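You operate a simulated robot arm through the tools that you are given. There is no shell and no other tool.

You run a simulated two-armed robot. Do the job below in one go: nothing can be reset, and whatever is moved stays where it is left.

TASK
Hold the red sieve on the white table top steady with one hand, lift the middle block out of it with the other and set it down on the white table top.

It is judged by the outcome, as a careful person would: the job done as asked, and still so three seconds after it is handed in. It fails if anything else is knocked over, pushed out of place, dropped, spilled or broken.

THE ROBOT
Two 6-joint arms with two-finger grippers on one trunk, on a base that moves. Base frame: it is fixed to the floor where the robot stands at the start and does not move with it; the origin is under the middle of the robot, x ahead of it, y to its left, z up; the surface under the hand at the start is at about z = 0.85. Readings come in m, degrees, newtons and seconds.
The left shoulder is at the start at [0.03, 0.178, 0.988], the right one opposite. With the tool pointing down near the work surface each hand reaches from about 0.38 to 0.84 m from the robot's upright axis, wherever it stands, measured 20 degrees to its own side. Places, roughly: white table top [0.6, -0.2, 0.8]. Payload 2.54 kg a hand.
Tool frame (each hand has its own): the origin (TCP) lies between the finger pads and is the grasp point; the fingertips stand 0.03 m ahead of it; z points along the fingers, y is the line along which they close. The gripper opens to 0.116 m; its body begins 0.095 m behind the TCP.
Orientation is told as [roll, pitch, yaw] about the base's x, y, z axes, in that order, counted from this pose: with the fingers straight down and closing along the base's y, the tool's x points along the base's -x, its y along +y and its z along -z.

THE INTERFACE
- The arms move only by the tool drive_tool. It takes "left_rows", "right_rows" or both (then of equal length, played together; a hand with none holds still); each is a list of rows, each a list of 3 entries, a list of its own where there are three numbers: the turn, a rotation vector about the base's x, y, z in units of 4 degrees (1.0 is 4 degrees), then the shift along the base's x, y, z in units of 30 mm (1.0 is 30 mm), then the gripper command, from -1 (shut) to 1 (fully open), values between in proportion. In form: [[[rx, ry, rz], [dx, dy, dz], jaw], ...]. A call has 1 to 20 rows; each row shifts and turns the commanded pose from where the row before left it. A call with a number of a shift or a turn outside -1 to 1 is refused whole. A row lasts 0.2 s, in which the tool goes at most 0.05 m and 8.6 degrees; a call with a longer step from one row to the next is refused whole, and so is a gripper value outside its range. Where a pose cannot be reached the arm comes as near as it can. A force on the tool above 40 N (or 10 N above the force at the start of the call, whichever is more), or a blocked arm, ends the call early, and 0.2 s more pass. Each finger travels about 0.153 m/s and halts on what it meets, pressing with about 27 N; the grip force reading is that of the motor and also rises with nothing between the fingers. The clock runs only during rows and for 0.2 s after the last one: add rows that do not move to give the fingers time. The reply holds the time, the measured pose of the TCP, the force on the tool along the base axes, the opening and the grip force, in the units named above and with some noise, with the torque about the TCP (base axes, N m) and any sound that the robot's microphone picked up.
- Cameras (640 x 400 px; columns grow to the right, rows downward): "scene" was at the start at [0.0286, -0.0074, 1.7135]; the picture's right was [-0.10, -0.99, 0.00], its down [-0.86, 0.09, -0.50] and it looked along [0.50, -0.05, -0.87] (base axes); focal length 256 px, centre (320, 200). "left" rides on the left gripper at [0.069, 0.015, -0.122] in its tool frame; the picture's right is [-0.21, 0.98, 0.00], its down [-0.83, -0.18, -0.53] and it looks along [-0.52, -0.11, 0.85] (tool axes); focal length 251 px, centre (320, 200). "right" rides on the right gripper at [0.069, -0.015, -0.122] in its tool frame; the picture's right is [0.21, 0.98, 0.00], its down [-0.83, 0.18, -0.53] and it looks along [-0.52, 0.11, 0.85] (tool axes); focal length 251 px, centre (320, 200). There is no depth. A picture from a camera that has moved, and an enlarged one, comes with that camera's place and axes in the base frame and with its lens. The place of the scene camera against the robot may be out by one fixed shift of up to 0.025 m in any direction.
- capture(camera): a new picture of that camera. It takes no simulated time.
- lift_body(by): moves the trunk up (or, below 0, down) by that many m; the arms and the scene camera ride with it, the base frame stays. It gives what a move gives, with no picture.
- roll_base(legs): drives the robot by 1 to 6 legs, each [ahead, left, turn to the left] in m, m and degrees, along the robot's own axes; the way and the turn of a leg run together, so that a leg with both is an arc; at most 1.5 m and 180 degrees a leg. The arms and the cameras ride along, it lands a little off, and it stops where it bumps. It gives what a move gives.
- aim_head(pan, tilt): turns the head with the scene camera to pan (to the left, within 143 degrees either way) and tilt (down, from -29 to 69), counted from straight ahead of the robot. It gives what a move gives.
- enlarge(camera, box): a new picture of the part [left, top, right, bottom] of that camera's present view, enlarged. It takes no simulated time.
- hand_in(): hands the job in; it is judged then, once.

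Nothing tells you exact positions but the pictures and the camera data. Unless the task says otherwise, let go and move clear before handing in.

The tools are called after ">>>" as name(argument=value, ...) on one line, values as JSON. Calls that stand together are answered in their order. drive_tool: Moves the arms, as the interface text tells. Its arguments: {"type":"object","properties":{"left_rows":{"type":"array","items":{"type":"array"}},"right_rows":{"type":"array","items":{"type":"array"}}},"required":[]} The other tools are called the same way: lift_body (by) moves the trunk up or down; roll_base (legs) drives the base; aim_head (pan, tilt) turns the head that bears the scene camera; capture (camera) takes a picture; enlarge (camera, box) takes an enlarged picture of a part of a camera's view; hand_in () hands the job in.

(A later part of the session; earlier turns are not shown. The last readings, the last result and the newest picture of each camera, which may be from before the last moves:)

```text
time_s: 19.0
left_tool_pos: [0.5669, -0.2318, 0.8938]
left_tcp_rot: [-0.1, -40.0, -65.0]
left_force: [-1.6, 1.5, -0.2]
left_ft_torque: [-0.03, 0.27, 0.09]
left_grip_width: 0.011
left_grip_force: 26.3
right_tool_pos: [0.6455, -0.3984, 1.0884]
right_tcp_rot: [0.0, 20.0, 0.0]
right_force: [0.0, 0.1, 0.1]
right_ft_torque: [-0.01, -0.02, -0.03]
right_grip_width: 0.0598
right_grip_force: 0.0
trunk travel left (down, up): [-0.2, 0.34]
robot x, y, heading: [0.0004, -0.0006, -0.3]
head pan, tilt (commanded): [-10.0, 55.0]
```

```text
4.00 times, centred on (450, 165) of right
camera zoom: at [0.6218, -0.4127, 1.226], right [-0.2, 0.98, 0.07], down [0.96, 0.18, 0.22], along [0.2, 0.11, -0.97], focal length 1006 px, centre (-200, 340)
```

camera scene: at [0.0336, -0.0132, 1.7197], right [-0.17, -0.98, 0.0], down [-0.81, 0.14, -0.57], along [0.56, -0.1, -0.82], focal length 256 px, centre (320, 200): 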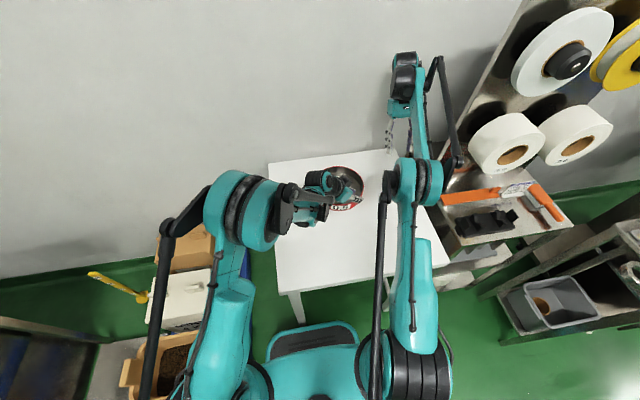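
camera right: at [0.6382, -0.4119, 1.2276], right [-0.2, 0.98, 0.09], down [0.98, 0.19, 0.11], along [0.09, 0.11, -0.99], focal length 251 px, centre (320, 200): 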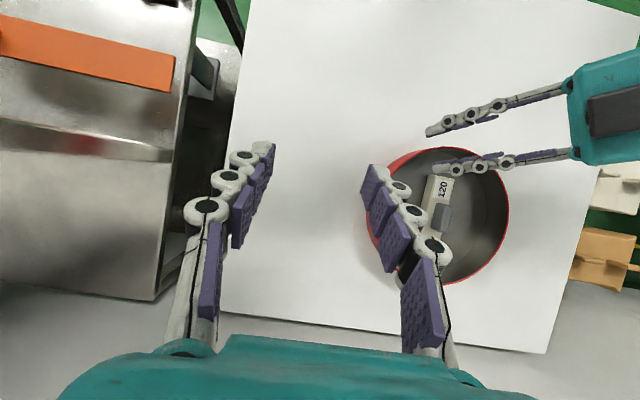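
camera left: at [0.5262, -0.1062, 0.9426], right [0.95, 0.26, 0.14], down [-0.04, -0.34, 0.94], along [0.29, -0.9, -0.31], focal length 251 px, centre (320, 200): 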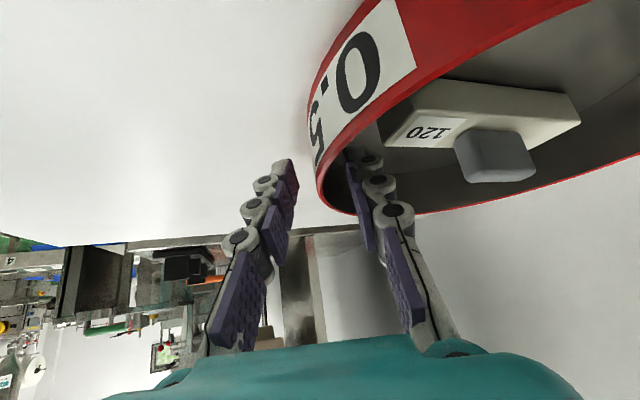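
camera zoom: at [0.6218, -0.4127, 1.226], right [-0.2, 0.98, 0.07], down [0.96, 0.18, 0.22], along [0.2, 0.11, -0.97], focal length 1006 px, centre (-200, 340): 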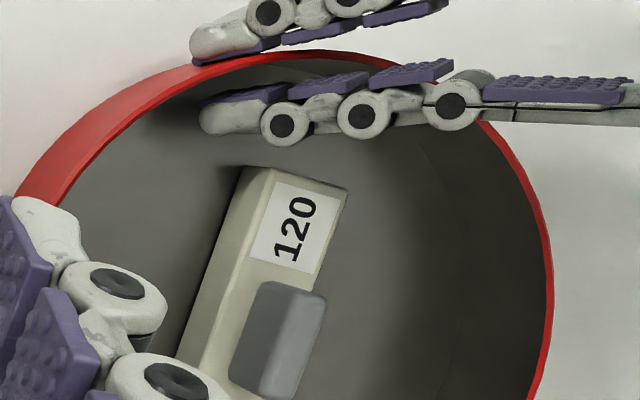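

The left hand now grips the wall firmly at 26 N. I gently slide the sieve back toward its original spot, about 2.6 mm in x and 5.5 mm in y, and compare with the earlier picture.

>>> drive_tool(left_rows=[[[0, 0, 0], [0.03, 0.061, 0], -1], [[0, 0, 0], [0.03, 0.061, 0], -1], [[0, 0, 0], [0.03, 0.061, 0], -1], [[0, 0, 0], [0, 0, 0], -1], [[0, 0, 0], [0, 0, 0], -1]])

>>> enlarge(camera="right", box=[352, 40, 640, 220])

>>> enlarge(camera="right", box=[370, 115, 530, 215])

>>> enlarge(camera="right", box=[370, 180, 530, 280])

```text
time_s: 20.2
left_tool_pos: [0.5709, -0.2272, 0.8943]
left_tcp_rot: [0.0, -40.0, -65.0]
left_force: [-0.3, -1.7, 0.4]
left_ft_torque: [-0.12, 0.3, -0.03]
left_grip_width: 0.0112
left_grip_force: 26.7
right_tool_pos: [0.6448, -0.3979, 1.0887]
right_tcp_rot: [0.0, 20.0, 0.1]
right_force: [-0.1, 0.0, 0.6]
right_ft_torque: [0.02, -0.05, -0.05]
right_grip_width: 0.0599
right_grip_force: 0.1
trunk travel left (down, up): [-0.2, 0.34]
robot x, y, heading: [0.0015, 0.0044, 0.2]
head pan, tilt (commanded): [-10.0, 55.0]
```

```text
2.22 times, centred on (496, 130) of right
camera zoom: at [0.6216, -0.4128, 1.2261], right [-0.2, 0.98, 0.07], down [0.96, 0.18, 0.22], along [0.2, 0.11, -0.97], focal length 559 px, centre (-71, 356)
```

zoom: 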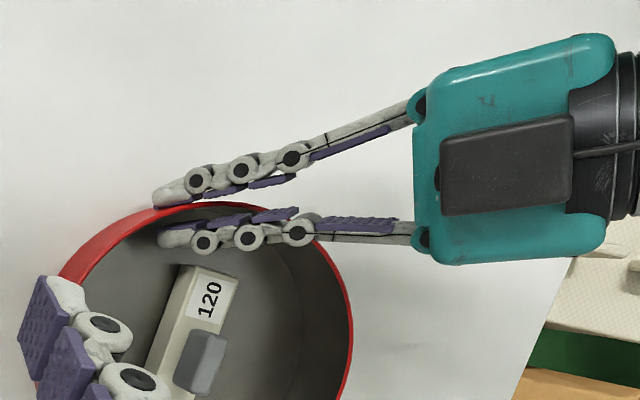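

```text
4.00 times, centred on (450, 165) of right
camera zoom: at [0.6216, -0.4128, 1.2261], right [-0.2, 0.98, 0.07], down [0.96, 0.18, 0.22], along [0.2, 0.11, -0.97], focal length 1006 px, centre (-200, 340)
```

zoom: 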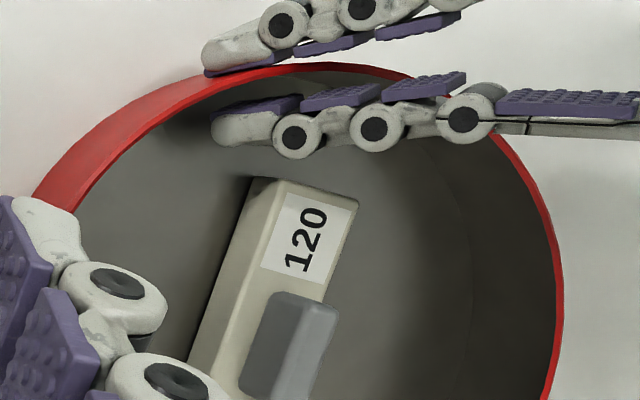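

```text
4.00 times, centred on (450, 230) of right
camera zoom: at [0.6216, -0.4128, 1.2261], right [-0.2, 0.98, 0.07], down [0.96, 0.18, 0.22], along [0.2, 0.11, -0.97], focal length 1006 px, centre (-200, 80)
```

zoom: 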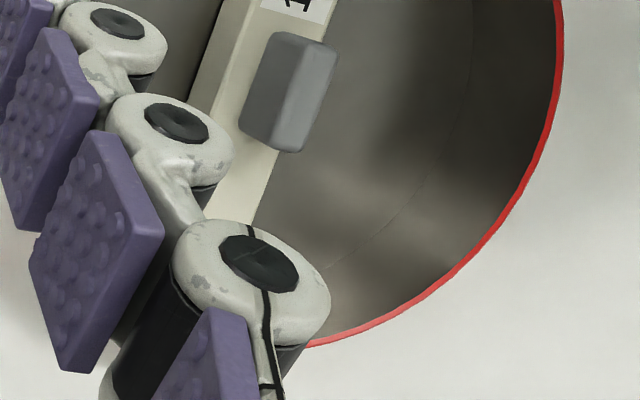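

The sieve is back within about 2 mm of where it was, and it and the block are turned only about 3.5 degrees. The knob is at about (0.663, -0.2005). I bring the right hand above it with the lean and a small yaw, and check before lowering.

>>> drive_tool(right_rows=[[[0, 0, -0.0875], [0.085, 0.658, -0.1], 0.03], [[0, 0, -0.0875], [0.085, 0.658, -0.1], -0.1], [[0, 0, -0.0875], [0.085, 0.658, -0.1], -0.22], [[0, 0, -0.0875], [0.085, 0.658, -0.1], -0.22], [[0, 0, -0.0875], [0.085, 0.658, -0.1], -0.22], [[0, 0, -0.0875], [0.085, 0.658, -0.1], -0.22], [[0, 0, -0.0875], [0.085, 0.658, -0.1], -0.22], [[0, 0, -0.0875], [0.085, 0.658, -0.1], -0.22], [[0, 0, -0.0875], [0.085, 0.658, -0.1], -0.22], [[0, 0, -0.0875], [0.085, 0.658, -0.1], -0.22], [[0, 0, 0], [0, 0, 0], -0.22], [[0, 0, 0], [0, 0, 0], -0.22]])

>>> capture(camera="right")

>>> capture(camera="left")

>>> capture(camera="scene")

```text
time_s: 22.8
left_tool_pos: [0.5697, -0.2264, 0.8937]
left_tcp_rot: [0.0, -40.0, -64.9]
left_force: [-0.8, 0.0, 1.6]
left_ft_torque: [0.0, 0.28, 0.01]
left_grip_width: 0.0112
left_grip_force: 26.7
right_tool_pos: [0.673, -0.2018, 1.0583]
right_tcp_rot: [0.0, 20.0, -3.4]
right_force: [-0.2, -0.3, 0.2]
right_ft_torque: [0.02, -0.04, 0.02]
right_grip_width: 0.045
right_grip_force: 0.0
trunk travel left (down, up): [-0.2, 0.34]
robot x, y, heading: [0.0006, -0.0006, 0.1]
head pan, tilt (commanded): [-10.0, 55.0]
```

```text
taken
camera right: at [0.6483, -0.2148, 1.1962], right [-0.14, 0.99, 0.07], down [0.97, 0.12, 0.22], along [0.21, 0.1, -0.97], focal length 251 px, centre (320, 200)
```

right: 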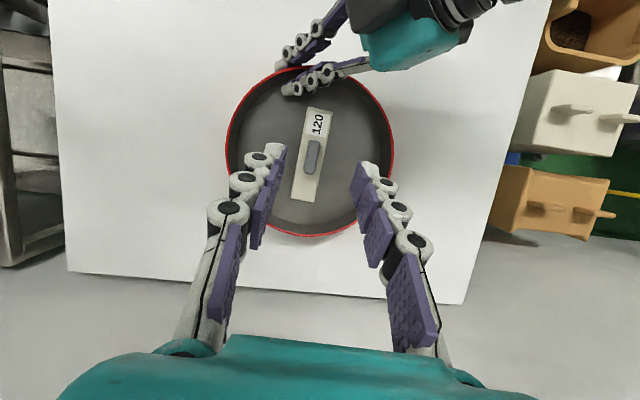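

```text
taken
camera left: at [0.529, -0.1007, 0.9426], right [0.95, 0.26, 0.14], down [-0.04, -0.34, 0.94], along [0.3, -0.9, -0.31], focal length 251 px, centre (320, 200)
```

left: 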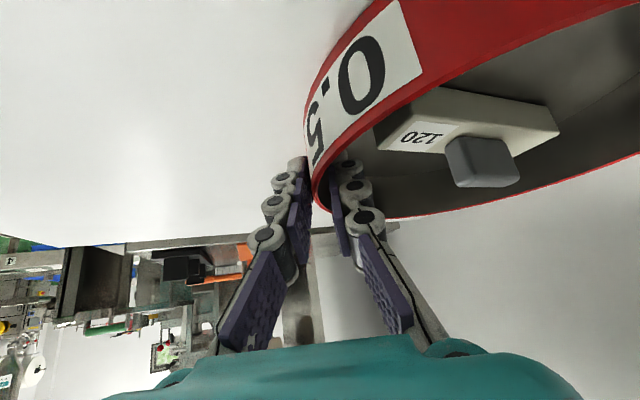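

```text
taken
camera scene: at [0.0334, -0.013, 1.7197], right [-0.17, -0.98, 0.0], down [-0.81, 0.14, -0.57], along [0.56, -0.1, -0.82], focal length 256 px, centre (320, 200)
```

scene: 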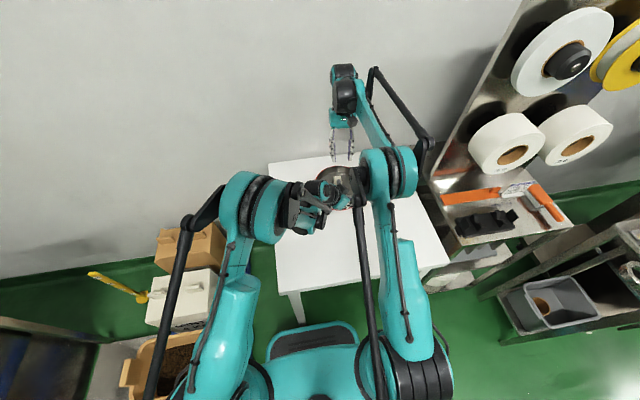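

>>> enlarge(camera="right", box=[240, 100, 400, 200])

>>> enlarge(camera="right", box=[208, 60, 464, 220])

```text
4.00 times, centred on (320, 150) of right
camera zoom: at [0.6483, -0.2148, 1.1962], right [-0.14, 0.99, 0.07], down [0.97, 0.12, 0.22], along [0.21, 0.1, -0.97], focal length 1006 px, centre (320, 400)
```

zoom: 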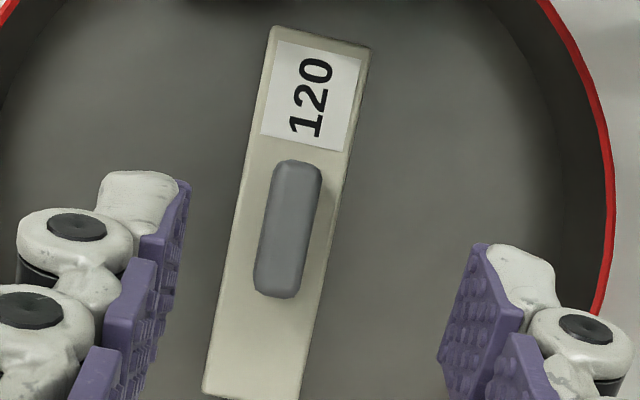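

```text
2.50 times, centred on (336, 140) of right
camera zoom: at [0.6483, -0.2148, 1.1962], right [-0.14, 0.99, 0.07], down [0.97, 0.12, 0.22], along [0.21, 0.1, -0.97], focal length 629 px, centre (280, 350)
```

zoom: 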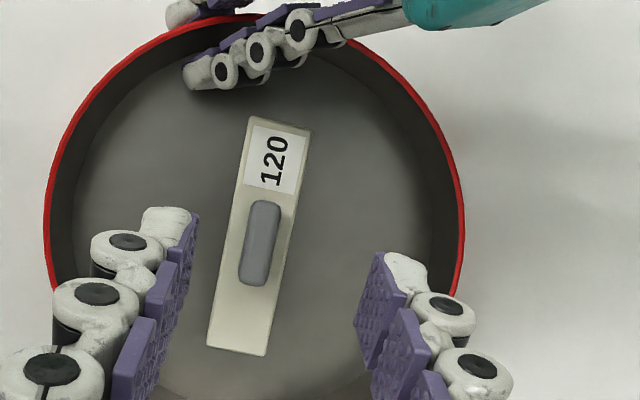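

From directly above, the knob centre reads (0.6605, -0.2007) and its yaw matches the hand. I lower the right hand most of the way and check again.

>>> drive_tool(right_rows=[[[0, 0, 0], [-0.02, 0, -0.5], -0.22], [[0, 0, 0], [-0.02, 0, -0.5], -0.22], [[0, 0, 0], [-0.02, 0, -0.5], -0.22], [[0, 0, 0], [-0.02, 0, -0.5], -0.22], [[0, 0, 0], [-0.02, 0, -0.5], -0.22], [[0, 0, 0], [-0.02, 0, -0.5], -0.22], [[0, 0, 0], [-0.02, 0, -0.5], -0.22], [[0, 0, 0], [-0.02, 0, -0.5], -0.22], [[0, 0, 0], [0, 0, 0], -0.22]])

>>> capture(camera="right")

>>> capture(camera="left")

>>> enlarge(camera="scene", box=[270, 100, 430, 200])

```text
time_s: 24.8
left_tool_pos: [0.5702, -0.2264, 0.8938]
left_tcp_rot: [0.0, -40.0, -65.0]
left_force: [0.2, 1.0, -0.2]
left_ft_torque: [0.02, 0.27, 0.05]
left_grip_width: 0.0112
left_grip_force: 27.0
right_tool_pos: [0.6653, -0.2021, 0.9385]
right_tcp_rot: [0.0, 20.0, -3.6]
right_force: [0.2, 0.0, -0.5]
right_ft_torque: [0.01, -0.02, -0.03]
right_grip_width: 0.045
right_grip_force: 0.1
trunk travel left (down, up): [-0.2, 0.34]
robot x, y, heading: [-0.0009, -0.0017, 0.2]
head pan, tilt (commanded): [-10.0, 55.0]
```

```text
taken
camera right: at [0.6409, -0.2139, 1.0767], right [-0.14, 0.99, 0.07], down [0.97, 0.12, 0.22], along [0.21, 0.1, -0.97], focal length 251 px, centre (320, 200)
```

right: 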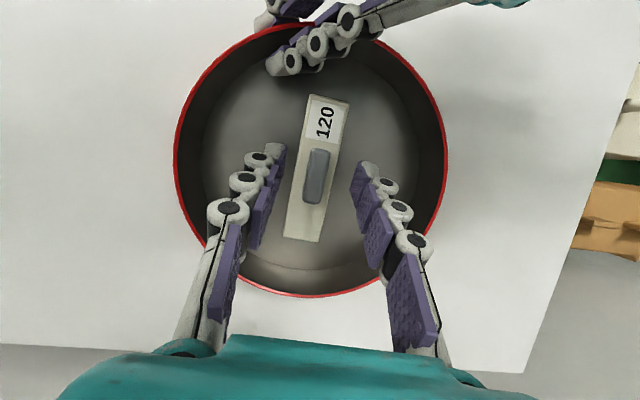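

```text
taken
camera left: at [0.529, -0.1007, 0.9426], right [0.95, 0.26, 0.14], down [-0.04, -0.34, 0.94], along [0.29, -0.9, -0.31], focal length 251 px, centre (320, 200)
```

left: 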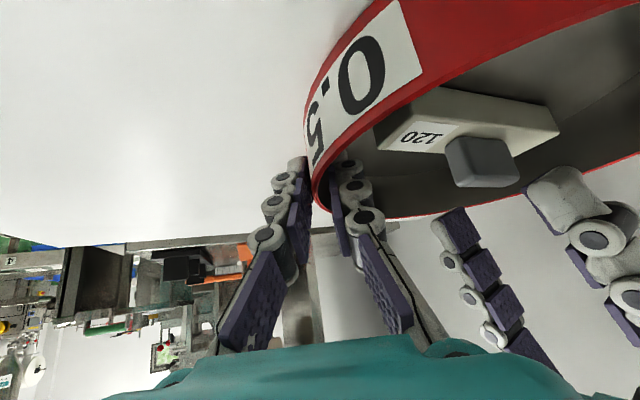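

```text
4.00 times, centred on (350, 150) of scene
camera zoom: at [0.0334, -0.0129, 1.7197], right [-0.17, -0.98, 0.0], down [-0.81, 0.14, -0.57], along [0.56, -0.1, -0.82], focal length 1024 px, centre (200, 400)
```

zoom: 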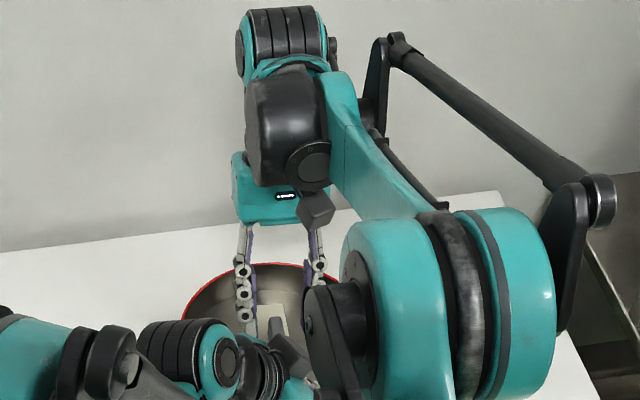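

The fingers straddle the knob evenly. I make the last 30 mm slowly.

>>> drive_tool(right_rows=[[[0, 0, 0], [0.014, 0, -0.2], -0.22], [[0, 0, 0], [0.014, 0, -0.2], -0.22], [[0, 0, 0], [0.014, 0, -0.2], -0.22], [[0, 0, 0], [0.014, 0, -0.2], -0.22], [[0, 0, 0], [0.014, 0, -0.2], -0.22], [[0, 0, 0], [0, 0, 0], -0.22]])

>>> enlarge(camera="right", box=[208, 60, 464, 220])

>>> enlarge(camera="left", box=[352, 60, 608, 220])

```text
time_s: 26.2
left_tool_pos: [0.5699, -0.2262, 0.8936]
left_tcp_rot: [0.0, -39.9, -65.0]
left_force: [-0.7, 0.6, 1.7]
left_ft_torque: [0.0, 0.29, 0.05]
left_grip_width: 0.0112
left_grip_force: 26.9
right_tool_pos: [0.6667, -0.1995, 0.9079]
right_tcp_rot: [0.0, 20.0, -3.5]
right_force: [0.1, 0.0, 0.0]
right_ft_torque: [0.0, 0.02, 0.01]
right_grip_width: 0.0454
right_grip_force: 0.0
trunk travel left (down, up): [-0.2, 0.34]
robot x, y, heading: [-0.0014, 0.0021, 0.1]
head pan, tilt (commanded): [-10.0, 55.0]
```

```text
2.50 times, centred on (336, 140) of right
camera zoom: at [0.6437, -0.2135, 1.0457], right [-0.14, 0.99, 0.07], down [0.97, 0.12, 0.22], along [0.21, 0.1, -0.97], focal length 629 px, centre (280, 350)
```

zoom: 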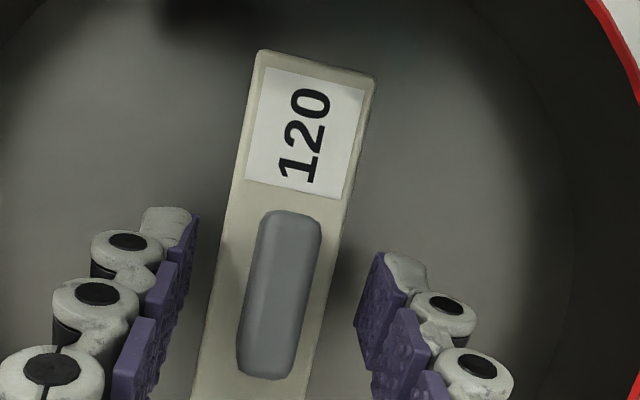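

```text
2.50 times, centred on (480, 140) of left
camera zoom: at [0.529, -0.1007, 0.9426], right [0.95, 0.26, 0.14], down [-0.04, -0.34, 0.94], along [0.29, -0.9, -0.31], focal length 629 px, centre (-80, 350)
```

zoom: 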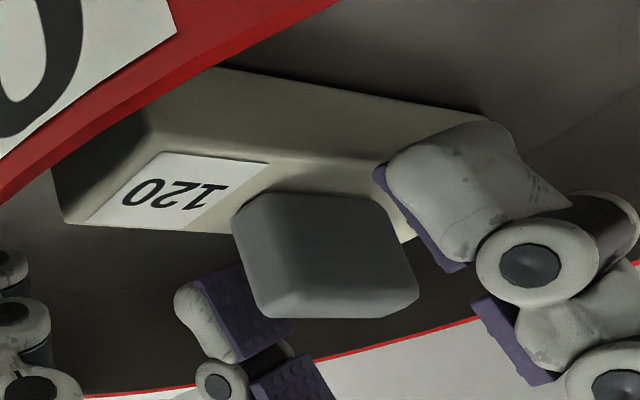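

The fingertips are beside the knob at the right height, with no contact force. I close the right gripper gradually.

>>> drive_tool(right_rows=[[[0, 0, 0], [0, 0, 0], -0.35], [[0, 0, 0], [0, 0, 0], -0.48], [[0, 0, 0], [0, 0, 0], -0.58], [[0, 0, 0], [0, 0, 0], -0.66], [[0, 0, 0], [0, 0, 0], -0.72], [[0, 0, 0], [0, 0, 0], -0.78], [[0, 0, 0], [0, 0, 0], -0.85], [[0, 0, 0], [0, 0, 0], -1], [[0, 0, 0], [0, 0, 0], -1], [[0, 0, 0], [0, 0, 0], -1]])

>>> enlarge(camera="right", box=[208, 60, 464, 220])

>>> enlarge(camera="left", box=[352, 60, 608, 220])

```text
time_s: 28.4
left_tool_pos: [0.5704, -0.2265, 0.8941]
left_tcp_rot: [0.0, -40.0, -65.0]
left_force: [-0.7, 0.6, 1.4]
left_ft_torque: [0.01, 0.24, 0.02]
left_grip_width: 0.0112
left_grip_force: 26.4
right_tool_pos: [0.6668, -0.2016, 0.9082]
right_tcp_rot: [0.0, 20.0, -3.6]
right_force: [-0.3, -0.7, 0.5]
right_ft_torque: [0.02, 0.02, 0.02]
right_grip_width: 0.0132
right_grip_force: 27.1
trunk travel left (down, up): [-0.2, 0.34]
robot x, y, heading: [-0.0002, 0.0025, -0.4]
head pan, tilt (commanded): [-10.0, 55.0]
```

```text
2.50 times, centred on (336, 140) of right
camera zoom: at [0.6437, -0.2136, 1.0459], right [-0.14, 0.99, 0.07], down [0.97, 0.12, 0.22], along [0.21, 0.1, -0.97], focal length 629 px, centre (280, 350)
```

zoom: 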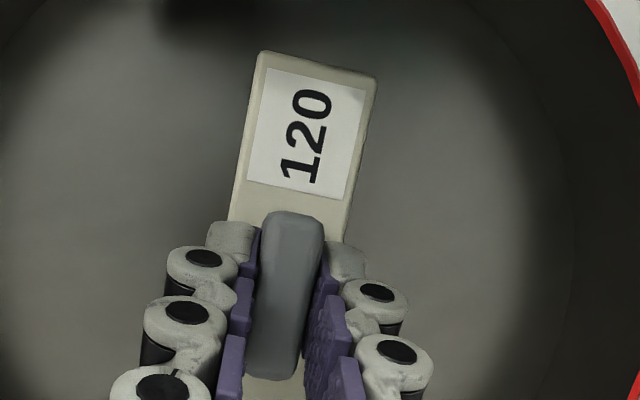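

```text
2.50 times, centred on (480, 140) of left
camera zoom: at [0.529, -0.1007, 0.9426], right [0.95, 0.26, 0.14], down [-0.04, -0.34, 0.94], along [0.29, -0.9, -0.31], focal length 629 px, centre (-80, 350)
```

zoom: 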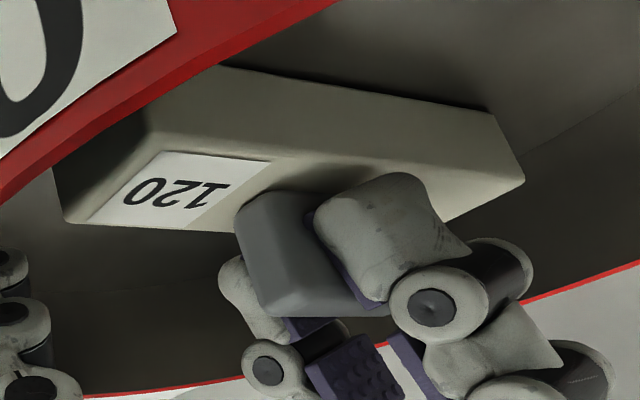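

The right hand holds the knob at 13.2 mm opening and 27 N. I lift slowly with a slight forward drift to stay clear of the left fingers, while the left hand keeps holding the sieve.

>>> drive_tool(right_rows=[[[0, 0, 0], [0, 0, 0.1], -1], [[0, 0, 0], [0, 0, 0.1], -1], [[0, 0, 0], [0, 0, 0.1], -1], [[0, 0, 0], [0.05, 0, 0.15], -1], [[0, 0, 0], [0.05, 0, 0.15], -1], [[0, 0, 0], [0, 0, 0], -1]])

>>> enlarge(camera="left", box=[320, 40, 640, 240])

>>> capture(camera="right")

```text
time_s: 29.8
left_tool_pos: [0.5699, -0.2269, 0.8941]
left_tcp_rot: [0.0, -40.1, -64.9]
left_force: [-0.3, 0.5, 2.5]
left_ft_torque: [-0.03, 0.29, 0.01]
left_grip_width: 0.011
left_grip_force: 26.9
right_tool_pos: [0.6711, -0.202, 0.9272]
right_tcp_rot: [0.1, 19.9, -3.5]
right_force: [0.1, 0.2, -1.1]
right_ft_torque: [0.02, -0.01, -0.04]
right_grip_width: 0.013
right_grip_force: 26.8
trunk travel left (down, up): [-0.2, 0.34]
robot x, y, heading: [-0.0023, 0.0001, -0.2]
head pan, tilt (commanded): [-10.0, 55.0]
```

```text
2.00 times, centred on (480, 140) of left
camera zoom: at [0.529, -0.1007, 0.9426], right [0.95, 0.26, 0.14], down [-0.04, -0.34, 0.94], along [0.3, -0.9, -0.31], focal length 503 px, centre (0, 320)
```

zoom: 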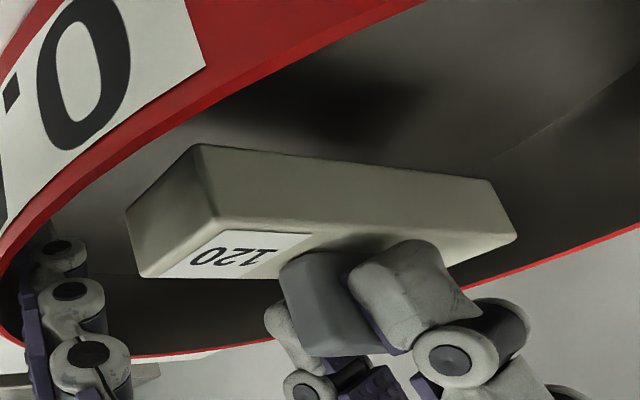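

```text
taken
camera right: at [0.6471, -0.2139, 1.0643], right [-0.14, 0.99, 0.07], down [0.97, 0.12, 0.22], along [0.21, 0.1, -0.97], focal length 251 px, centre (320, 200)
```

right: 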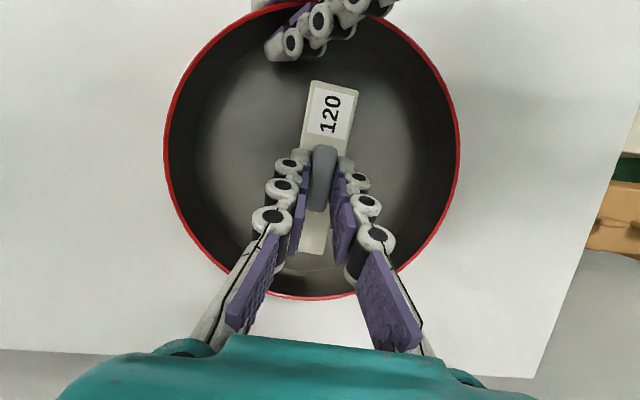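

The block is clear of the floor and level, and the sieve hasn't moved. I raise it above the rim and carry it to the right over open table.

>>> drive_tool(right_rows=[[[0, 0, 0], [0.06, 0, 0.3], -1], [[0, 0, 0], [0.06, 0, 0.3], -1], [[0, 0, 0], [0.06, 0, 0.3], -1], [[0, 0, 0], [0.06, 0, 0.3], -1], [[0, 0, 0], [0.06, 0, 0.3], -1], [[0, 0, 0], [0, 0, 0.3], -1], [[0, 0, 0], [0, 0, 0.3], -1], [[0, 0, 0], [0, 0, 0.3], -1], [[0, 0, 0], [0, -0.3, 0], -1], [[0, 0, 0], [0, -0.6, 0], -1], [[0, 0, 0], [0, -0.6, 0], -1], [[0, 0, 0], [0, -0.6, 0], -1], [[0, 0, 0], [0, -0.6, 0], -1], [[0, 0, 0], [0, -0.6, 0], -1], [[0, 0, 0], [0, -0.6, 0], -1], [[0, 0, 0], [0, -0.6, 0], -1], [[0, 0, 0], [0, -0.3, 0], -1], [[0, 0, 0], [0, 0, 0], -1]])

>>> capture(camera="right")

>>> capture(camera="scene")

>>> capture(camera="left")

```text
time_s: 33.6
left_tool_pos: [0.5701, -0.2262, 0.8943]
left_tcp_rot: [0.1, -40.1, -65.1]
left_force: [-0.9, 0.7, 1.9]
left_ft_torque: [0.0, 0.26, 0.04]
left_grip_width: 0.011
left_grip_force: 27.3
right_tool_pos: [0.6818, -0.3465, 0.9984]
right_tcp_rot: [0.0, 19.9, -3.5]
right_force: [0.1, -0.4, -0.8]
right_ft_torque: [0.0, 0.0, -0.01]
right_grip_width: 0.0133
right_grip_force: 26.8
trunk travel left (down, up): [-0.2, 0.34]
robot x, y, heading: [0.001, 0.0015, -0.1]
head pan, tilt (commanded): [-10.0, 55.0]
```

```text
taken
camera right: at [0.6575, -0.3589, 1.1356], right [-0.14, 0.99, 0.07], down [0.97, 0.12, 0.22], along [0.21, 0.1, -0.97], focal length 251 px, centre (320, 200)
```

right: 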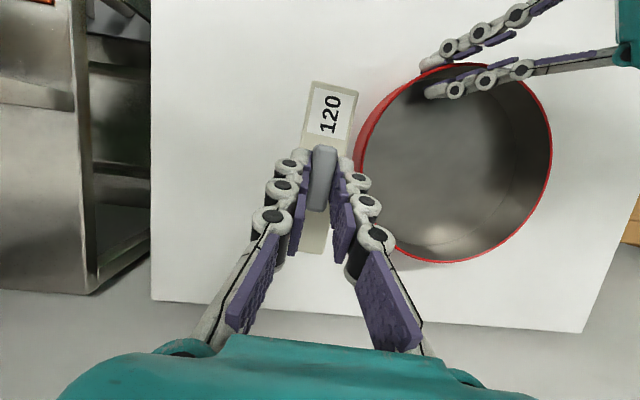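

```text
taken
camera scene: at [0.0333, -0.0129, 1.7197], right [-0.17, -0.98, 0.0], down [-0.81, 0.14, -0.57], along [0.56, -0.1, -0.82], focal length 256 px, centre (320, 200)
```

scene: 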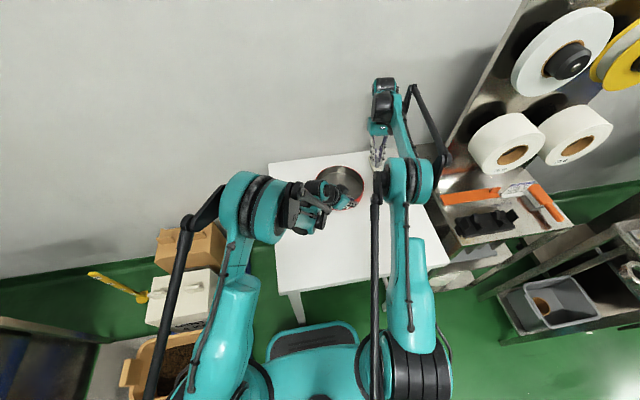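

```text
taken
camera left: at [0.529, -0.1007, 0.9426], right [0.95, 0.26, 0.14], down [-0.04, -0.34, 0.94], along [0.29, -0.9, -0.31], focal length 251 px, centre (320, 200)
```

left: 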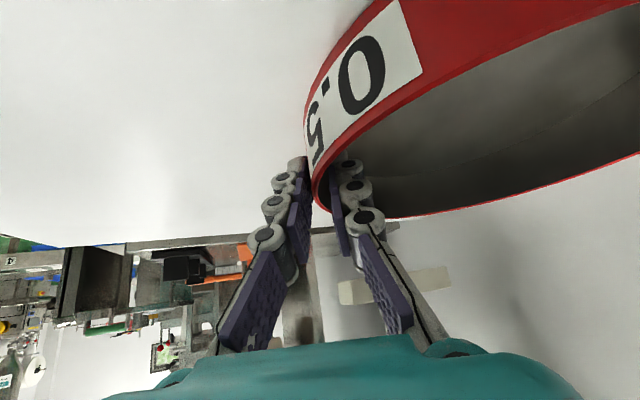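

The block is held clear to the right and the sieve is still gripped. I carry on to an open spot around (0.61, -0.405) and go down close to the table.

>>> drive_tool(right_rows=[[[0, 0, 0], [-0.433, -0.4, 0], -1], [[0, 0, 0], [-0.433, -0.4, 0], -1], [[0, 0, 0], [-0.433, -0.4, 0], -1], [[0, 0, 0], [-0.433, -0.4, 0], -1], [[0, 0, 0], [-0.433, -0.4, 0], -1], [[0, 0, 0], [0, 0, -0.4], -1], [[0, 0, 0], [0, 0, -0.4], -1], [[0, 0, 0], [0, 0, -0.4], -1], [[0, 0, 0], [0, 0, -0.4], -1], [[0, 0, 0], [0, 0, -0.4], -1], [[0, 0, 0], [0, 0, -0.3], -1], [[0, 0, 0], [0, 0, -0.3], -1], [[0, 0, 0], [0, 0, 0], -1]])

>>> capture(camera="right")

>>> capture(camera="left")

>>> enlarge(camera="scene", box=[270, 120, 430, 220])

```text
time_s: 36.4
left_tool_pos: [0.5705, -0.2271, 0.8936]
left_tcp_rot: [0.1, -40.0, -65.0]
left_force: [-2.3, -0.4, 1.6]
left_ft_torque: [-0.05, 0.26, 0.03]
left_grip_width: 0.0111
left_grip_force: 26.5
right_tool_pos: [0.6145, -0.4059, 0.9206]
right_tcp_rot: [0.0, 20.0, -3.5]
right_force: [-1.1, 0.9, 0.0]
right_ft_torque: [-0.02, 0.0, -0.02]
right_grip_width: 0.0131
right_grip_force: 27.4
trunk travel left (down, up): [-0.2, 0.34]
robot x, y, heading: [-0.0021, 0.0, -0.2]
head pan, tilt (commanded): [-10.0, 55.0]
```

```text
taken
camera right: at [0.591, -0.418, 1.0576], right [-0.14, 0.99, 0.07], down [0.97, 0.12, 0.22], along [0.21, 0.1, -0.97], focal length 251 px, centre (320, 200)
```

right: 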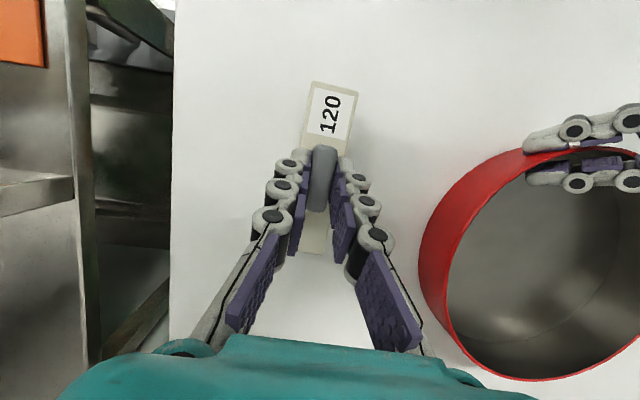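

```text
taken
camera left: at [0.5289, -0.1009, 0.9426], right [0.95, 0.26, 0.14], down [-0.04, -0.34, 0.94], along [0.29, -0.9, -0.31], focal length 251 px, centre (320, 200)
```

left: 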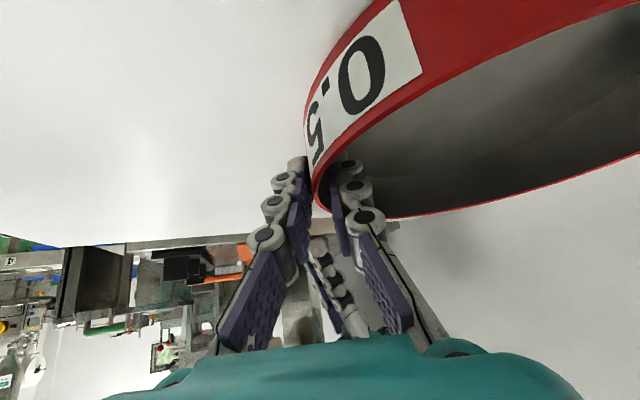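

```text
4.00 times, centred on (350, 170) of scene
camera zoom: at [0.0333, -0.0131, 1.7197], right [-0.17, -0.98, 0.0], down [-0.81, 0.14, -0.57], along [0.56, -0.1, -0.82], focal length 1024 px, centre (200, 320)
```

zoom: 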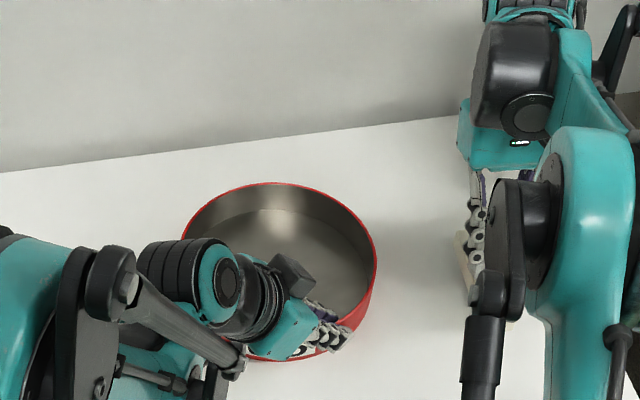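

>>> drive_tool(right_rows=[[[0, 0, 0], [0, 0, -0.09], -1], [[0, 0, 0], [0, 0, -0.09], -1], [[0, 0, 0], [0, 0, -0.09], -1], [[0, 0, 0], [0, 0, -0.09], -1], [[0, 0, 0], [0, 0, 0], -1]])

>>> enlarge(camera="right", box=[240, 60, 432, 180])

```text
time_s: 37.6
left_tool_pos: [0.5703, -0.2266, 0.894]
left_tcp_rot: [0.1, -40.0, -64.9]
left_force: [-1.1, -0.6, 2.7]
left_ft_torque: [0.05, 0.28, 0.03]
left_grip_width: 0.0113
left_grip_force: 27.3
right_tool_pos: [0.6152, -0.4048, 0.9099]
right_tcp_rot: [0.0, 20.1, -3.5]
right_force: [0.0, 0.4, -1.8]
right_ft_torque: [-0.03, -0.02, -0.02]
right_grip_width: 0.0131
right_grip_force: 26.7
trunk travel left (down, up): [-0.2, 0.34]
robot x, y, heading: [-0.0009, -0.0008, 0.1]
head pan, tilt (commanded): [-10.0, 55.0]
```

```text
3.33 times, centred on (336, 120) of right
camera zoom: at [0.5914, -0.4179, 1.0471], right [-0.14, 0.99, 0.07], down [0.97, 0.12, 0.22], along [0.21, 0.1, -0.97], focal length 838 px, centre (267, 467)
```

zoom: 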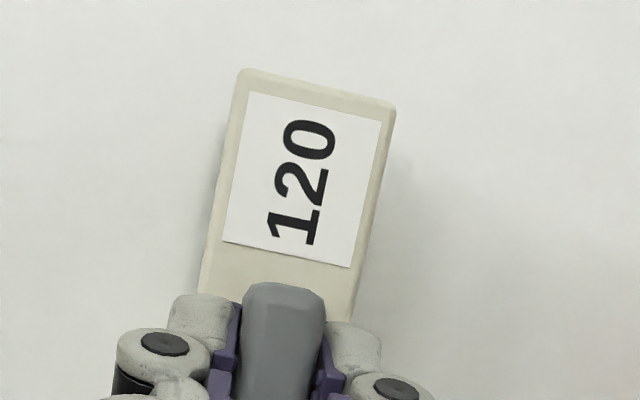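

>>> drive_tool(right_rows=[[[0, 0, 0], [0, 0, -0.05], -1], [[0, 0, 0], [0, 0, -0.05], -1], [[0, 0, 0], [0, 0, 0], -1]])

```text
time_s: 38.4
left_tool_pos: [0.571, -0.2272, 0.8927]
left_tcp_rot: [0.1, -40.1, -65.0]
left_force: [-1.1, -0.4, 1.7]
left_ft_torque: [-0.05, 0.24, 0.03]
left_grip_width: 0.0111
left_grip_force: 26.5
right_tool_pos: [0.6162, -0.4061, 0.9063]
right_tcp_rot: [0.0, 20.0, -3.5]
right_force: [-0.5, 0.0, -1.7]
right_ft_torque: [0.02, 0.04, 0.01]
right_grip_width: 0.013
right_grip_force: 27.2
trunk travel left (down, up): [-0.2, 0.34]
robot x, y, heading: [-0.002, 0.0001, 0.2]
head pan, tilt (commanded): [-10.0, 55.0]
```

The block is just above the table, with no contact reading yet. I keep lowering in small steps.

>>> drive_tool(right_rows=[[[0, 0, 0], [0, 0, -0.05], -1], [[0, 0, 0], [0, 0, 0], -1]])

>>> enlarge(camera="right", box=[240, 60, 432, 180])

>>> enlarge(camera="scene", box=[360, 160, 440, 210])

```text
time_s: 39.0
left_tool_pos: [0.571, -0.2267, 0.8933]
left_tcp_rot: [0.1, -40.1, -65.0]
left_force: [-0.2, -1.3, 2.4]
left_ft_torque: [-0.09, 0.23, 0.03]
left_grip_width: 0.0112
left_grip_force: 27.5
right_tool_pos: [0.6158, -0.4053, 0.9055]
right_tcp_rot: [0.0, 19.9, -3.5]
right_force: [-0.2, 0.0, -2.2]
right_ft_torque: [0.04, -0.04, -0.02]
right_grip_width: 0.0133
right_grip_force: 26.3
trunk travel left (down, up): [-0.2, 0.34]
robot x, y, heading: [-0.0038, 0.0026, 0.1]
head pan, tilt (commanded): [-10.0, 55.0]
```

```text
3.33 times, centred on (336, 120) of right
camera zoom: at [0.5913, -0.4184, 1.0423], right [-0.14, 0.99, 0.07], down [0.97, 0.12, 0.22], along [0.21, 0.1, -0.97], focal length 838 px, centre (267, 467)
```

zoom: 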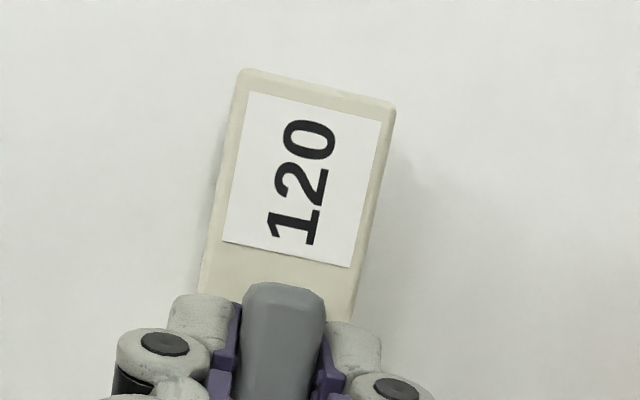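

```text
8.00 times, centred on (400, 185) of scene
camera zoom: at [0.0333, -0.0131, 1.7197], right [-0.17, -0.98, 0.0], down [-0.81, 0.14, -0.57], along [0.56, -0.1, -0.82], focal length 2047 px, centre (-320, 320)
```

zoom: 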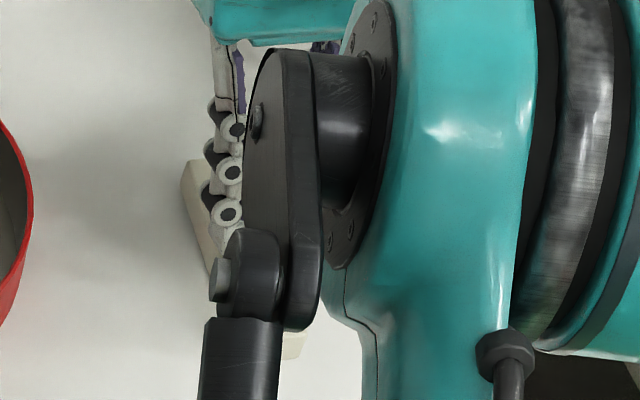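

>>> drive_tool(right_rows=[[[0, 0, 0], [0, 0, -0.05], -1], [[0, 0, 0], [0, 0, 0], -1]])

>>> enlarge(camera="right", box=[240, 60, 432, 180])

```text
time_s: 39.6
left_tool_pos: [0.5696, -0.226, 0.8932]
left_tcp_rot: [0.0, -40.0, -65.1]
left_force: [0.1, 1.2, 1.3]
left_ft_torque: [-0.08, 0.3, 0.02]
left_grip_width: 0.0111
left_grip_force: 27.2
right_tool_pos: [0.6147, -0.4054, 0.9047]
right_tcp_rot: [0.0, 20.0, -3.5]
right_force: [6.8, -2.4, 15.4]
right_ft_torque: [-0.06, -0.01, 0.03]
right_grip_width: 0.013
right_grip_force: 27.1
trunk travel left (down, up): [-0.2, 0.34]
robot x, y, heading: [0.0021, -0.0021, 0.1]
head pan, tilt (commanded): [-10.0, 55.0]
```

```text
3.33 times, centred on (336, 120) of right
camera zoom: at [0.591, -0.4181, 1.0419], right [-0.14, 0.99, 0.07], down [0.97, 0.12, 0.22], along [0.21, 0.1, -0.97], focal length 838 px, centre (267, 467)
```

zoom: 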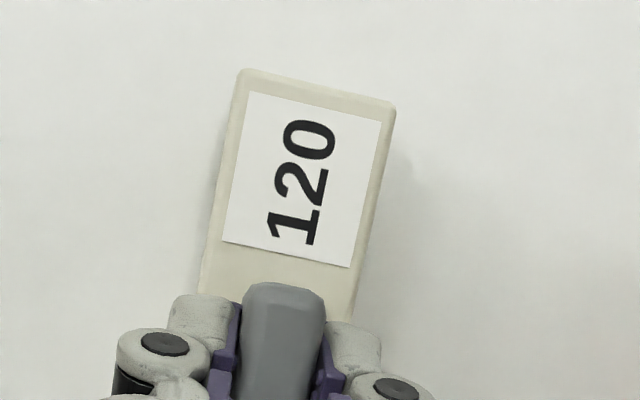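

The block has touched the table (15 N up). I relieve the pressure slightly and open the right fingers gently.

>>> drive_tool(right_rows=[[[0, 0, 0], [0, 0, 0.025], -1], [[0, 0, 0], [0, 0, 0], -1], [[0, 0, 0], [0, 0, 0], -0.78], [[0, 0, 0], [0, 0, 0], -0.72], [[0, 0, 0], [0, 0, 0], -0.64], [[0, 0, 0], [0, 0, 0], -0.55], [[0, 0, 0], [0, 0, 0], -0.4], [[0, 0, 0], [0, 0, 0], -0.22], [[0, 0, 0], [0, 0, 0], -0.22]])

>>> enlarge(camera="right", box=[240, 60, 432, 180])

>>> capture(camera="right")

```text
time_s: 41.6
left_tool_pos: [0.5707, -0.2262, 0.8938]
left_tcp_rot: [0.0, -40.0, -65.0]
left_force: [-0.2, 2.1, 1.7]
left_ft_torque: [0.09, 0.29, 0.01]
left_grip_width: 0.0112
left_grip_force: 26.9
right_tool_pos: [0.6153, -0.4051, 0.9048]
right_tcp_rot: [0.0, 20.0, -3.4]
right_force: [1.3, -0.2, 0.1]
right_ft_torque: [-0.01, 0.02, -0.01]
right_grip_width: 0.0449
right_grip_force: 0.0
trunk travel left (down, up): [-0.2, 0.34]
robot x, y, heading: [-0.0004, -0.0012, 0.1]
head pan, tilt (commanded): [-10.0, 55.0]
```

```text
3.33 times, centred on (336, 120) of right
camera zoom: at [0.591, -0.4183, 1.042], right [-0.14, 0.99, 0.07], down [0.97, 0.12, 0.22], along [0.21, 0.1, -0.97], focal length 838 px, centre (267, 467)
```

zoom: 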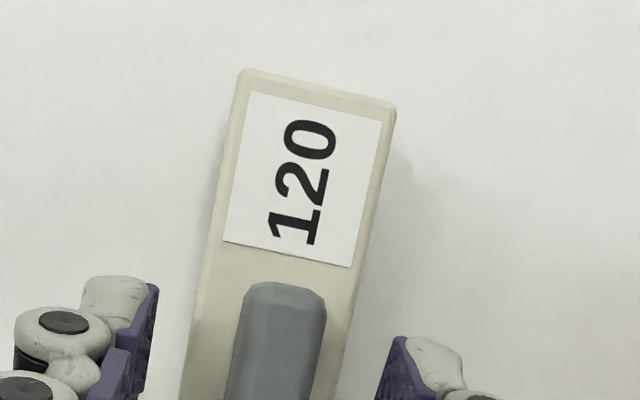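

```text
taken
camera right: at [0.591, -0.4183, 1.042], right [-0.14, 0.99, 0.07], down [0.97, 0.12, 0.22], along [0.21, 0.1, -0.97], focal length 251 px, centre (320, 200)
```

right: 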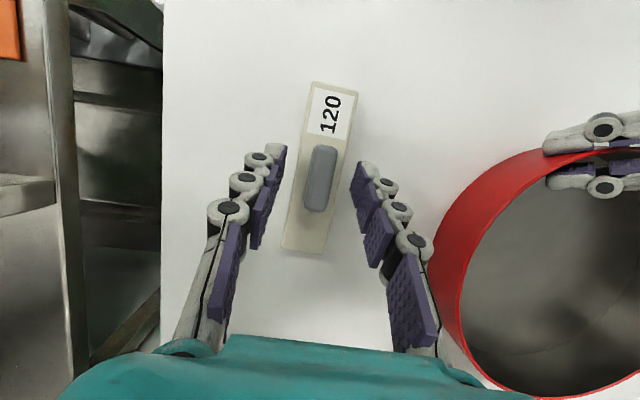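

The block stands free on the table. I raise the right hand straight up.

>>> drive_tool(right_rows=[[[0, 0, 0], [0, 0, 0.15], -0.22], [[0, 0, 0], [0, 0, 0.3], -0.22], [[0, 0, 0], [0, 0, 0.5], -0.22], [[0, 0, 0], [0, 0, 0.5], -0.22], [[0, 0, 0], [0, 0, 0.5], -0.22], [[0, 0, 0], [0, 0, 0.5], -0.22], [[0, 0, 0], [0, 0, 0.5], -0.22], [[0, 0, 0], [0, 0, 0.5], -0.22], [[0, 0, 0], [0, 0, 0.5], -0.22], [[0, 0, 0], [0, 0, 0], -0.22]])

>>> capture(camera="right")

>>> enlarge(camera="right", box=[384, 20, 640, 180])

>>> enlarge(camera="left", box=[240, 120, 432, 240])

```text
time_s: 43.8
left_tool_pos: [0.5702, -0.2267, 0.8946]
left_tcp_rot: [0.1, -40.0, -65.0]
left_force: [-0.4, 0.1, 2.7]
left_ft_torque: [-0.02, 0.23, 0.02]
left_grip_width: 0.011
left_grip_force: 27.1
right_tool_pos: [0.6146, -0.406, 1.0243]
right_tcp_rot: [0.0, 20.0, -3.5]
right_force: [-0.2, -0.6, 0.5]
right_ft_torque: [-0.02, 0.01, -0.01]
right_grip_width: 0.0453
right_grip_force: 0.1
trunk travel left (down, up): [-0.2, 0.34]
robot x, y, heading: [-0.0012, -0.003, 0.2]
head pan, tilt (commanded): [-10.0, 55.0]
```

```text
taken
camera right: at [0.5908, -0.4179, 1.1613], right [-0.14, 0.99, 0.07], down [0.97, 0.12, 0.22], along [0.21, 0.1, -0.97], focal length 251 px, centre (320, 200)
```

right: 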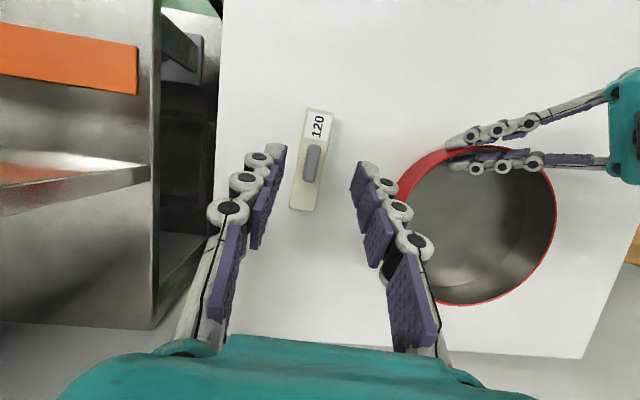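

```text
2.50 times, centred on (512, 100) of right
camera zoom: at [0.5908, -0.4179, 1.1613], right [-0.14, 0.99, 0.07], down [0.97, 0.12, 0.22], along [0.21, 0.1, -0.97], focal length 629 px, centre (-160, 450)
```

zoom: 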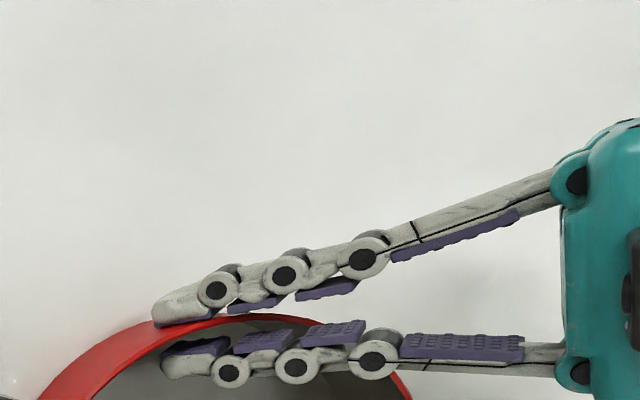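

```text
3.33 times, centred on (336, 180) of left
camera zoom: at [0.529, -0.1007, 0.9426], right [0.95, 0.26, 0.14], down [-0.04, -0.34, 0.94], along [0.3, -0.9, -0.31], focal length 838 px, centre (267, 267)
```

zoom: 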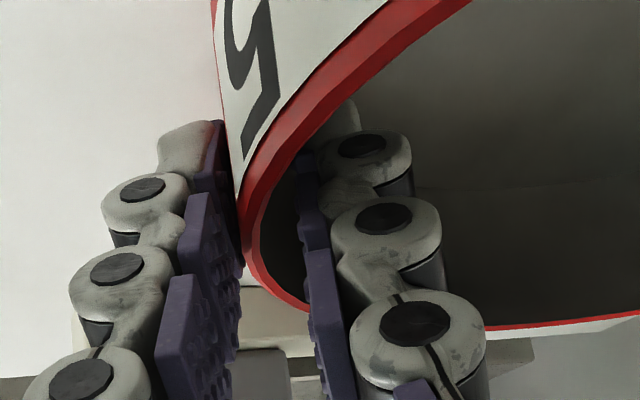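

The block stands upright on the table, clear of everything. I now open the left hand slowly, watching that the sieve doesn't move.

>>> drive_tool(left_rows=[[[0, 0, 0], [0, 0, 0], -0.86], [[0, 0, 0], [0, 0, 0], -0.81], [[0, 0, 0], [0, 0, 0], -0.78], [[0, 0, 0], [0, 0, 0], -0.74], [[0, 0, 0], [0, 0, 0], -0.7], [[0, 0, 0], [0, 0, 0], -0.62], [[0, 0, 0], [0, 0, 0], -0.54], [[0, 0, 0], [0, 0, 0], -0.46], [[0, 0, 0], [0, 0, 0], -0.44]])

>>> capture(camera="right")

>>> enlarge(camera="left", box=[240, 120, 432, 240])

>>> enlarge(camera="right", box=[384, 80, 640, 240])

```text
time_s: 45.8
left_tool_pos: [0.5709, -0.2283, 0.8931]
left_tcp_rot: [0.1, -40.1, -65.0]
left_force: [0.2, 0.0, 0.4]
left_ft_torque: [0.0, 0.02, -0.01]
left_grip_width: 0.0325
left_grip_force: 0.1
right_tool_pos: [0.6146, -0.4046, 1.0248]
right_tcp_rot: [-0.1, 20.0, -3.5]
right_force: [0.0, -0.4, -0.1]
right_ft_torque: [-0.02, 0.01, -0.01]
right_grip_width: 0.0454
right_grip_force: 0.0
trunk travel left (down, up): [-0.2, 0.34]
robot x, y, heading: [0.0012, -0.0052, 0.1]
head pan, tilt (commanded): [-10.0, 55.0]
```

```text
taken
camera right: at [0.5909, -0.4181, 1.1609], right [-0.14, 0.99, 0.07], down [0.97, 0.12, 0.22], along [0.21, 0.1, -0.97], focal length 251 px, centre (320, 200)
```

right: 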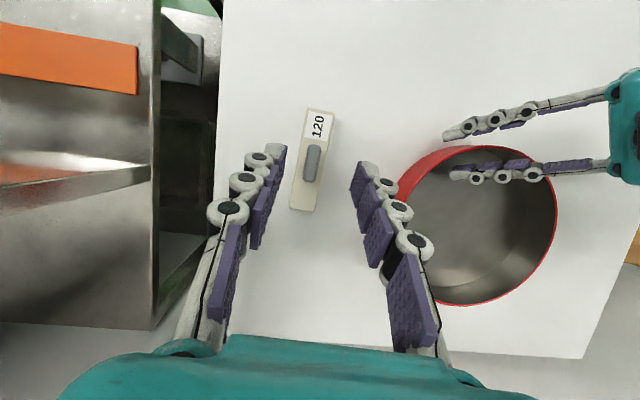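

```text
3.33 times, centred on (336, 180) of left
camera zoom: at [0.5291, -0.1008, 0.9425], right [0.95, 0.26, 0.14], down [-0.04, -0.34, 0.94], along [0.29, -0.9, -0.31], focal length 838 px, centre (267, 267)
```

zoom: 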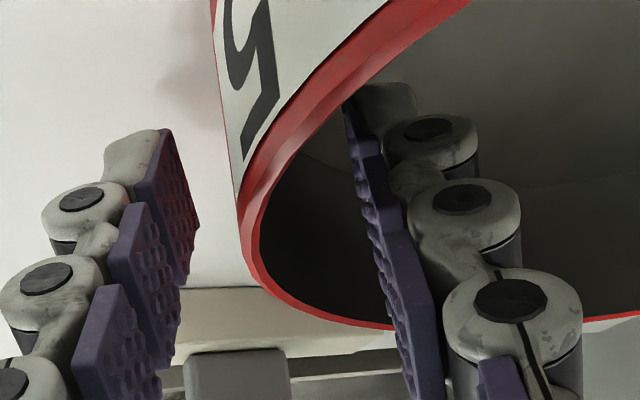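

```text
2.50 times, centred on (512, 160) of right
camera zoom: at [0.5909, -0.4181, 1.1609], right [-0.14, 0.99, 0.07], down [0.97, 0.12, 0.22], along [0.21, 0.1, -0.97], focal length 629 px, centre (-160, 300)
```

zoom: 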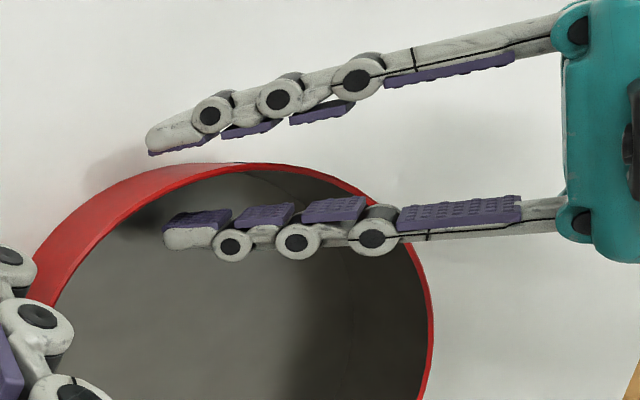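

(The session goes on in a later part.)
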